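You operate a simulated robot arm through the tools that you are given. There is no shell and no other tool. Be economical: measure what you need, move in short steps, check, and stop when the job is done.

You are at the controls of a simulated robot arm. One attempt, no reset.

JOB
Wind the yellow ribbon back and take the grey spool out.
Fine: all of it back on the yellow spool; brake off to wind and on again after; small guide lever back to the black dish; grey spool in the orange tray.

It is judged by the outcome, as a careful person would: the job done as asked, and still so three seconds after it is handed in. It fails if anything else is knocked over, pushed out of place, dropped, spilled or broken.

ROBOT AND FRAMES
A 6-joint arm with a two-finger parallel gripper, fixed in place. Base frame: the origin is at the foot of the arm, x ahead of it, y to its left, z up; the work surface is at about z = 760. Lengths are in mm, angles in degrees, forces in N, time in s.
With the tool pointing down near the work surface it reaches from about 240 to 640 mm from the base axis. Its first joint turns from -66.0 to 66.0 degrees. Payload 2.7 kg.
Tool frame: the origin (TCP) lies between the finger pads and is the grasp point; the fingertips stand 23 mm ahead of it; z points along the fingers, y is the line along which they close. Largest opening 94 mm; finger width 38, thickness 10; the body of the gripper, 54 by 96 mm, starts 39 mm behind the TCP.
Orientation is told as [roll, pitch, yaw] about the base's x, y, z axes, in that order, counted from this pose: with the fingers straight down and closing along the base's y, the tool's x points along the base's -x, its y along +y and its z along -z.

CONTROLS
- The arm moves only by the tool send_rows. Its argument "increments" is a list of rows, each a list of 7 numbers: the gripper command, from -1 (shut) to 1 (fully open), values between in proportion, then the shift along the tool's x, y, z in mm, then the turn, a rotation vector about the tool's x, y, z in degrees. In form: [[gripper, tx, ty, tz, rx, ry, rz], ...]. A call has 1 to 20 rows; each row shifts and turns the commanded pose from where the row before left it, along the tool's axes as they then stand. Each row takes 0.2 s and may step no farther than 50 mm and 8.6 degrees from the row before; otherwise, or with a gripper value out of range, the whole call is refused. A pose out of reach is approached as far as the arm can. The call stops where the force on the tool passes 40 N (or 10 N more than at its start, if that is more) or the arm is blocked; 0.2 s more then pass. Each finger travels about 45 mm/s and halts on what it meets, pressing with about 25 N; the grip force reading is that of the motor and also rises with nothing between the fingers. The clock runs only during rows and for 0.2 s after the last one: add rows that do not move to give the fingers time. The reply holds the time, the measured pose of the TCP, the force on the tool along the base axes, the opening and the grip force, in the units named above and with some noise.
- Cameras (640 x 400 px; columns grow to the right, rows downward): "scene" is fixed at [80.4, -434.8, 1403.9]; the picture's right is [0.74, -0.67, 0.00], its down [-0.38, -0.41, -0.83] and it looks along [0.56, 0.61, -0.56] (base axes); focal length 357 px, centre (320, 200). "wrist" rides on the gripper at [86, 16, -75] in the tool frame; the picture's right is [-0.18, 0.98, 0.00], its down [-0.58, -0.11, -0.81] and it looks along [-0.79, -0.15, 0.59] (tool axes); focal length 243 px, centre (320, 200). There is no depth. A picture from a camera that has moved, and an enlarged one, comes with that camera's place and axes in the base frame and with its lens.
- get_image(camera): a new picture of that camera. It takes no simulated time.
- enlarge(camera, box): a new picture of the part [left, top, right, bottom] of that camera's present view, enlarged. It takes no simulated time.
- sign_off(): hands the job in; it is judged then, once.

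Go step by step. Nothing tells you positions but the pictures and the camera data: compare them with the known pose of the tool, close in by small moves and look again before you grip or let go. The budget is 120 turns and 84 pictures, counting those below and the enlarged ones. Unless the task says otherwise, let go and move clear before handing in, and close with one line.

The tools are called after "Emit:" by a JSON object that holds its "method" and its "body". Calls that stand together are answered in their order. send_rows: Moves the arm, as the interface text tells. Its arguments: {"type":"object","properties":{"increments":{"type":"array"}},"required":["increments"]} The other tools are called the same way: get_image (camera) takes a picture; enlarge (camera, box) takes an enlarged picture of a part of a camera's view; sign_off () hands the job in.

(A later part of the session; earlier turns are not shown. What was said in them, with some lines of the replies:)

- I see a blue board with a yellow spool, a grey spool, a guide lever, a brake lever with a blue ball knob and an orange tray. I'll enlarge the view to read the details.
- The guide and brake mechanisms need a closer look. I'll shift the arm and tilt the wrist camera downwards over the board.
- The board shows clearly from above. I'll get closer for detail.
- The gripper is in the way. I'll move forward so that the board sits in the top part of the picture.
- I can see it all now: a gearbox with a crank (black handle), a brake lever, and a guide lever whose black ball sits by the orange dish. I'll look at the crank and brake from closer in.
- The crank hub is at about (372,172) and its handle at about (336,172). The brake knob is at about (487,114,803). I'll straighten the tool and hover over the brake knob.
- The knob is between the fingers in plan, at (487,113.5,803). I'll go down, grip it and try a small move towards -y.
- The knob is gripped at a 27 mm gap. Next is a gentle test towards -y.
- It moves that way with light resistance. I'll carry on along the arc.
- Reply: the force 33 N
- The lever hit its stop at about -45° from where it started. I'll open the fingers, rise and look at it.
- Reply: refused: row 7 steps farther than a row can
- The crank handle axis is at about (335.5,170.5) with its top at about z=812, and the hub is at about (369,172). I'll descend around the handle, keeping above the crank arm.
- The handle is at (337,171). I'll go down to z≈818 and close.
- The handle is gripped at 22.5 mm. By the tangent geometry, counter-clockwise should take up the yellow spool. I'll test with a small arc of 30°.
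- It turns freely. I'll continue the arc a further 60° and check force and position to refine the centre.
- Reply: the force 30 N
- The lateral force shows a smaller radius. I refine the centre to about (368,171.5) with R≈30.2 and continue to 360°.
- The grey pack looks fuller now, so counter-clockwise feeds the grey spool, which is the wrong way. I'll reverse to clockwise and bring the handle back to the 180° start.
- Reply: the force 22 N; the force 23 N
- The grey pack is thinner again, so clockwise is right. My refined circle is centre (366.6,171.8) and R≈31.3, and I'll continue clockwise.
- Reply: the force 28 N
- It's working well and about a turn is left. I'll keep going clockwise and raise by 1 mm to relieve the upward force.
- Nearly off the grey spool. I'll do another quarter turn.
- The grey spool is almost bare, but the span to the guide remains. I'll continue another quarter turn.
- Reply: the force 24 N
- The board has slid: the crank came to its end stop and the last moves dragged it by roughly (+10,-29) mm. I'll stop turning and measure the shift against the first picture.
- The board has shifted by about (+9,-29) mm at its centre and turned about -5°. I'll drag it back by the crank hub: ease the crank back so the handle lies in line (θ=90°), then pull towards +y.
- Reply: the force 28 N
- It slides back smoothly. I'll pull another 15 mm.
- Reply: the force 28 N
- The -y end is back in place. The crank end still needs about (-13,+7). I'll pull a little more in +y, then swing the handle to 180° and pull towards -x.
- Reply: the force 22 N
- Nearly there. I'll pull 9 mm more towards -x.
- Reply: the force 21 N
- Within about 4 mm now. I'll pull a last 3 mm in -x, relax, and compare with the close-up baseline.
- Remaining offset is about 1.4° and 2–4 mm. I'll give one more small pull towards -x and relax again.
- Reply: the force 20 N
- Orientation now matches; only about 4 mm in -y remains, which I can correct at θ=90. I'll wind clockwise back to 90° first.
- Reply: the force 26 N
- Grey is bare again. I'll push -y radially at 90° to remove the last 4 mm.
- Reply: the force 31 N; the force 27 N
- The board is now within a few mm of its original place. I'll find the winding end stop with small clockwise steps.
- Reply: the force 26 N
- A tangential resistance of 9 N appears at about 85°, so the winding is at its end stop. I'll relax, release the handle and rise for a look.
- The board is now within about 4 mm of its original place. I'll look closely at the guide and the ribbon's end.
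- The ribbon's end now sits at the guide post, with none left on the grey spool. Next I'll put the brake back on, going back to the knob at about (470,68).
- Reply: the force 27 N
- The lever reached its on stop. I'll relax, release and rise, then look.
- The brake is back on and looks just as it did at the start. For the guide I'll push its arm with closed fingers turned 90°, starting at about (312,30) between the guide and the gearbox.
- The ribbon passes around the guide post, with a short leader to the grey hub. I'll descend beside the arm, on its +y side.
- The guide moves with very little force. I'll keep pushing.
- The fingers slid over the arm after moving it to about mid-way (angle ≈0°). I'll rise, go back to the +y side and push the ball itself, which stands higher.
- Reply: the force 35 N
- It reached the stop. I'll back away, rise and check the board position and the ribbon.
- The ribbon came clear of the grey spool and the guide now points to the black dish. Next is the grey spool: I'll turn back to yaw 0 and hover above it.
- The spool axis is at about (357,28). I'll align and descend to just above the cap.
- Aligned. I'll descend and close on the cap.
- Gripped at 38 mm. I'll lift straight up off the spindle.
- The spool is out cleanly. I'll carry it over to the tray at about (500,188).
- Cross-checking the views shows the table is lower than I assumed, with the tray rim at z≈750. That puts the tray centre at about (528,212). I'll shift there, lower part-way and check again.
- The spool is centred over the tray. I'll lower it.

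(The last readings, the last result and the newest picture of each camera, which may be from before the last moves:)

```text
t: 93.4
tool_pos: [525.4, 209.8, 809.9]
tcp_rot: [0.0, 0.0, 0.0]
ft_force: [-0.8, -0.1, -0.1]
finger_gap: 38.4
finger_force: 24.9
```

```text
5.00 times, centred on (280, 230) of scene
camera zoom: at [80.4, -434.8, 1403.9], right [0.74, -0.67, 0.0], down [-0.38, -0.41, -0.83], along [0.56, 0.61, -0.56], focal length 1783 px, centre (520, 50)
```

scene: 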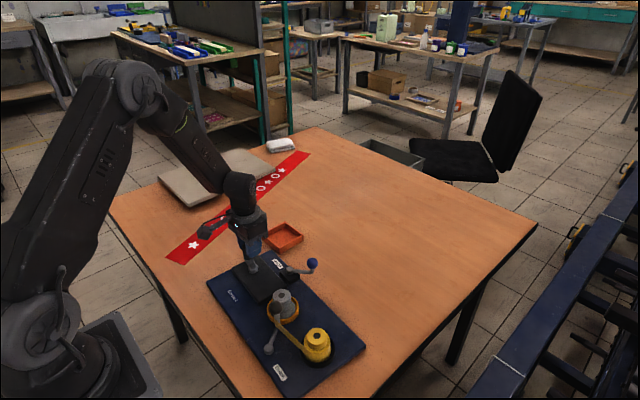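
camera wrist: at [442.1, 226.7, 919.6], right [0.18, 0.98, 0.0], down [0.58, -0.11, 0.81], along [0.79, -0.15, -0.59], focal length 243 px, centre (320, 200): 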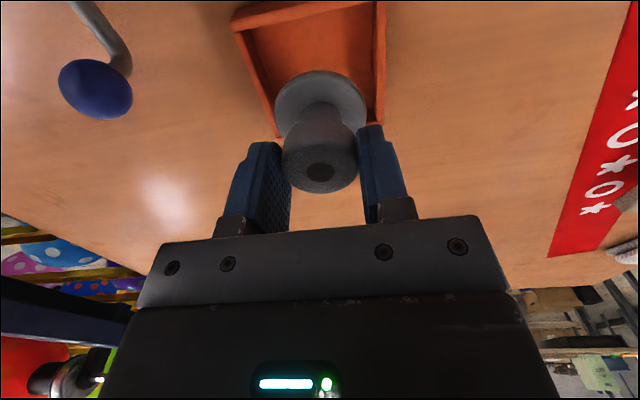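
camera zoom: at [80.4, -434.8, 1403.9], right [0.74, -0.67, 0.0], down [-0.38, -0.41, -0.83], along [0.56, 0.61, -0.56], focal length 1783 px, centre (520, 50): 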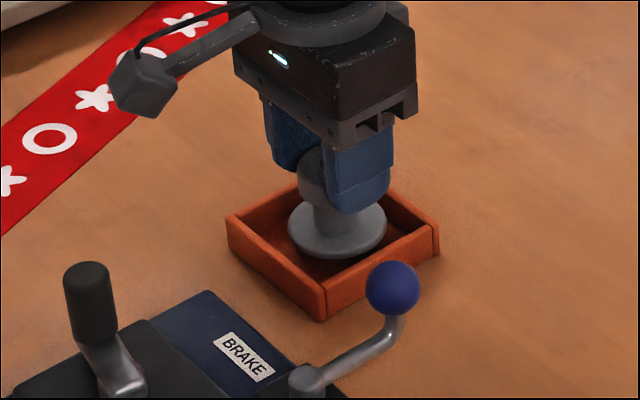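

Inside the walls and centred. I'll lower in fine steps until it touches.

Emit:
{"method": "send_rows", "body": {"increments": [[-0.5, 0, 0, 3, 0, 0, 0], [-0.5, 0, 0, 3, 0, 0, 0], [-0.5, 0, 0, 2, 0, 0, 0], [-0.5, 0, 0, 0, 0, 0, 0]]}}

```text
t: 94.4
tool_pos: [527.2, 208.1, 801.6]
tcp_rot: [0.0, 0.0, 0.0]
ft_force: [-0.1, -0.3, -1.5]
finger_gap: 38.3
finger_force: 24.7
```

Emit:
{"method": "send_rows", "body": {"increments": [[-0.5, 0, 0, 2, 0, 0, 0], [-0.5, 0, 0, 2, 0, 0, 0], [-0.5, 0, 0, 0, 0, 0, 0]]}}

Emit:
{"method": "enlarge", "body": {"camera": "scene", "box": [230, 190, 330, 270]}}

```text
t: 95.2
tool_pos: [527.9, 208.0, 798.6]
tcp_rot: [-0.1, 0.0, 0.0]
ft_force: [-2.6, -1.0, 9.4]
finger_gap: 38.2
finger_force: 24.5
```

```text
5.00 times, centred on (280, 230) of scene
camera zoom: at [80.2, -434.8, 1403.9], right [0.74, -0.67, 0.0], down [-0.38, -0.41, -0.83], along [0.56, 0.61, -0.56], focal length 1783 px, centre (520, 50)
```

zoom: 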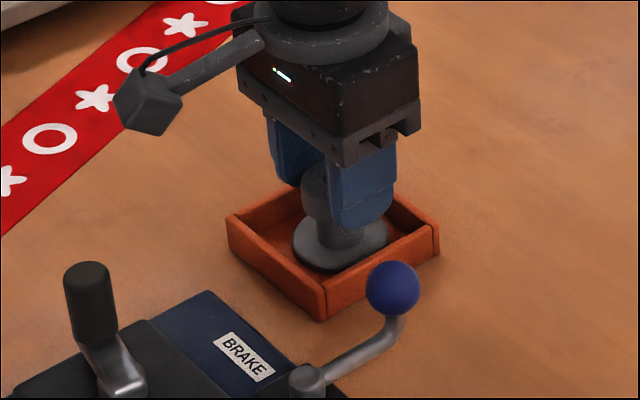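

It touched down with 9 N. I'll release, rise and check.

Emit:
{"method": "send_rows", "body": {"increments": [[-0.5, 0, 0, -0.7, 0, 0, 0], [-0.1, 0, 0, 0, 0, 0, 0], [0.06, 0, 0, 0, 0, 0, 0], [0.06, 0, 0, 0, 0, 0, 0], [0.06, 0, 0, -15, 0, 0, 0], [0.06, 0, 0, -30, 0, 0, 0], [0.06, 0, 0, -35, 0, 0, 0], [0.06, 0, 0, -35, 0, 0, 0], [0.06, 40, -25, 0, 0, 0, 0], [0.06, 40, -25, 0, 0, 0, 0], [0.06, 40, -25, 0, 0, 0, 0], [0.06, 0, 0, 0, 0, 0, 0]]}}

Emit:
{"method": "get_image", "body": {"camera": "scene"}}

```text
t: 97.8
tool_pos: [405.7, 130.5, 912.6]
tcp_rot: [0.1, 0.0, -0.1]
ft_force: [0.1, 0.0, -0.2]
finger_gap: 49.8
finger_force: 0.2
```

```text
6 pictures are left
```

scene: 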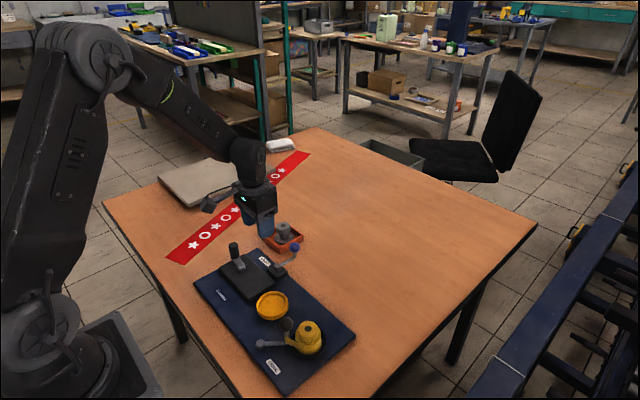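

The grey spool stands in the tray. The board is still about 6 mm short of its original place in y, so I'll nudge it back from its -y edge with closed fingers.

Emit:
{"method": "send_rows", "body": {"increments": [[-0.5, 5, -45, 0, 0, 0, 0], [-1, 5, -45, 0, 0, 0, 0], [-1, 5, -45, 0, 0, 0, 0], [-1, 5, -45, 0, 0, 0, 0], [-1, 5, -45, 0, 0, 0, 0], [-1, 5, -45, 0, 0, 0, 0], [-1, 5, -45, 0, 0, 0, 0], [-1, 0, 0, 0, 0, 0, -8.2], [-1, 0, 0, 0, 0, 0, -8.2], [-1, 0, 0, 0, 0, 0, -8.2], [-1, 0, 0, 0, 0, 0, -8.2], [-1, 0, 0, 0, 0, 0, -8.2], [-1, 0, 0, 0, 0, 0, -8.2], [-1, 0, 0, 0, 0, 0, -8.2], [-1, 0, 0, 0, 0, 0, -8.2], [-1, 0, 0, 0, 0, 0, -8.2], [-1, 0, 0, 0, 0, 0, -8.2], [-1, 0, 0, 0, 0, 0, -8], [-1, 0, 0, 0, 0, 0, 0]]}}

Emit:
{"method": "get_image", "body": {"camera": "wrist"}}

```text
t: 101.8
tool_pos: [371.5, -180.5, 913.2]
tcp_rot: [0.1, 0.0, 90.1]
ft_force: [1.1, -0.1, -0.7]
finger_gap: 0.0
finger_force: 25.2
```

```text
5 pictures are left
camera wrist: at [356.2, -266.6, 987.8], right [-0.98, 0.18, 0.0], down [0.11, 0.58, 0.81], along [0.15, 0.79, -0.59], focal length 243 px, centre (320, 200)
```

wrist: 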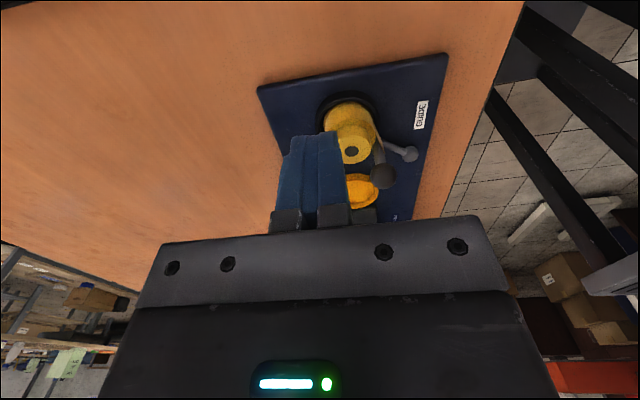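

Emit:
{"method": "send_rows", "body": {"increments": [[-1, 5, 0, 40, 0, 0, 0], [-1, 0, 0, 40, 0, 0, 0], [-1, 0, 0, 40, 0, 0, 0], [-1, 0, 0, 18, 0, 0, 0], [-1, 0, 0, 4, 0, 0, 0], [-1, 0, 0, 4, 0, 0, 0], [-1, 0, 0, 0, 0, 0, 0]]}}

Emit:
{"method": "enlarge", "body": {"camera": "scene", "box": [250, 290, 380, 390]}}

```text
t: 103.4
tool_pos: [373.0, -185.7, 768.0]
tcp_rot: [0.0, 0.0, 90.0]
ft_force: [0.2, 0.5, 0.2]
finger_gap: 0.0
finger_force: 25.3
```

```text
4.00 times, centred on (315, 340) of scene
camera zoom: at [80.4, -434.8, 1403.9], right [0.74, -0.67, 0.0], down [-0.38, -0.41, -0.83], along [0.56, 0.61, -0.56], focal length 1426 px, centre (340, -360)
```

zoom: 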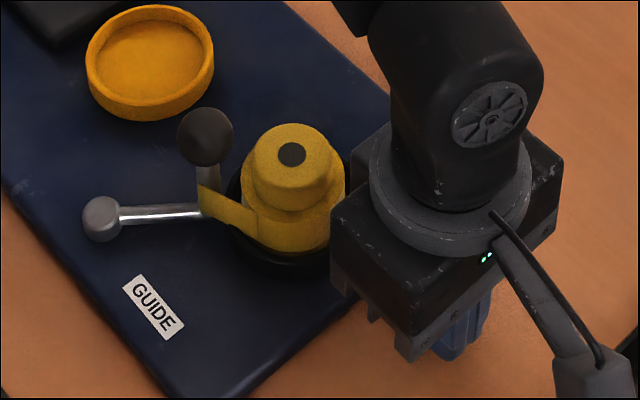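

Emit:
{"method": "send_rows", "body": {"increments": [[-1, 0, 0, 3, 0, 0, 0], [-1, -5, 0, 0, 0, 0, 0], [-1, -5, 0, 0, 0, 0, 0], [-1, -4, 0, 0, 0, 0, 0], [-1, -2, 0, 0, 0, 0, 0], [-1, -2, 0, 0, 0, 0, 0], [-1, 0, 0, 0, 0, 0, 0]]}}

```text
t: 105.0
tool_pos: [373.4, -167.3, 764.5]
tcp_rot: [0.0, -0.1, 90.1]
ft_force: [0.2, -0.4, -0.1]
finger_gap: 0.0
finger_force: 24.8
```

Emit:
{"method": "send_rows", "body": {"increments": [[-1, -2, 0, 0, 0, 0, 0], [-1, -1, 0, 0, 0, 0, 0], [-1, 0, 0, 0, 0, 0, 0]]}}

```text
t: 105.8
tool_pos: [373.0, -165.5, 763.6]
tcp_rot: [-0.1, 0.0, 89.9]
ft_force: [-2.9, -26.5, -1.2]
finger_gap: 0.0
finger_force: 25.0
```

In contact at 26 N. I'll push about 6 mm in +y.

Emit:
{"method": "send_rows", "body": {"increments": [[-1, -2, 0, 0, 0, 0, 0], [-1, -2, 0, 0, 0, 0, 0], [-1, -2, 0, 0, 0, 0, 0]]}}

```text
t: 106.6
tool_pos: [372.8, -159.4, 765.8]
tcp_rot: [-0.2, 0.1, 89.9]
ft_force: [2.0, -29.0, 5.8]
finger_gap: 0.0
finger_force: 25.0
```

It moved about 6 mm. I'll back away, rise clear and compare with the first picture.

Emit:
{"method": "send_rows", "body": {"increments": [[-1, 10, 0, 0, 0, 0, 0], [-1, 10, 0, 0, 0, 0, 0], [-1, 0, 0, -40, 0, 0, 0], [-1, 0, 0, -40, 0, 0, 0], [-1, 0, 0, -40, 0, 0, 0], [-1, 0, 0, -40, 0, 0, 0], [-1, 30, 0, -40, 0, 0, 0], [-1, 0, 0, -40, 0, 0, 0], [-1, 0, 0, 0, 0, 0, 0]]}}

Emit:
{"method": "enlarge", "body": {"camera": "scene", "box": [190, 210, 360, 390]}}

```text
t: 108.6
tool_pos: [371.2, -209.7, 1005.4]
tcp_rot: [0.0, 0.0, 90.0]
ft_force: [-0.8, 0.1, -0.1]
finger_gap: 0.0
finger_force: 24.7
```

```text
2.22 times, centred on (275, 300) of scene
camera zoom: at [80.4, -434.8, 1403.9], right [0.74, -0.67, 0.0], down [-0.38, -0.41, -0.83], along [0.56, 0.61, -0.56], focal length 792 px, centre (420, -22)
```

zoom: 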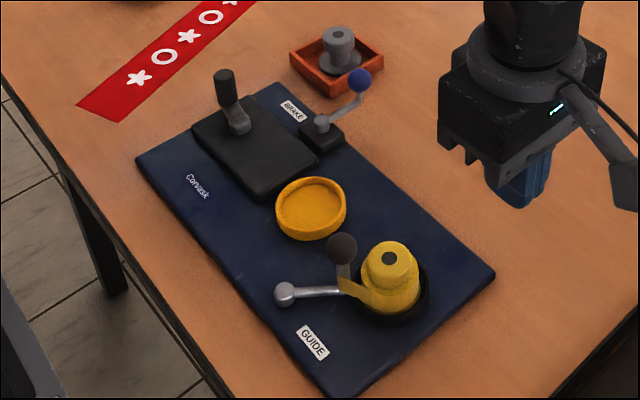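

The board is back within about 2–3 mm of its first place. The ribbon is on the yellow spool, the brake is on, the guide is at the black dish and the grey spool stands in the tray, with the arm clear, so I'm handing it in.

Emit:
{"method": "sign_off", "body": {}}

```text
The job is handed in.
```

The job is handed in: the ribbon is wound onto the yellow spool (its short end rests at the guide beside it), the brake is on, the guide is at the black dish and the grey spool is in the orange tray; the board slid about 30 mm at the crank's end stop, and I moved it back to within about 2–3 mm.
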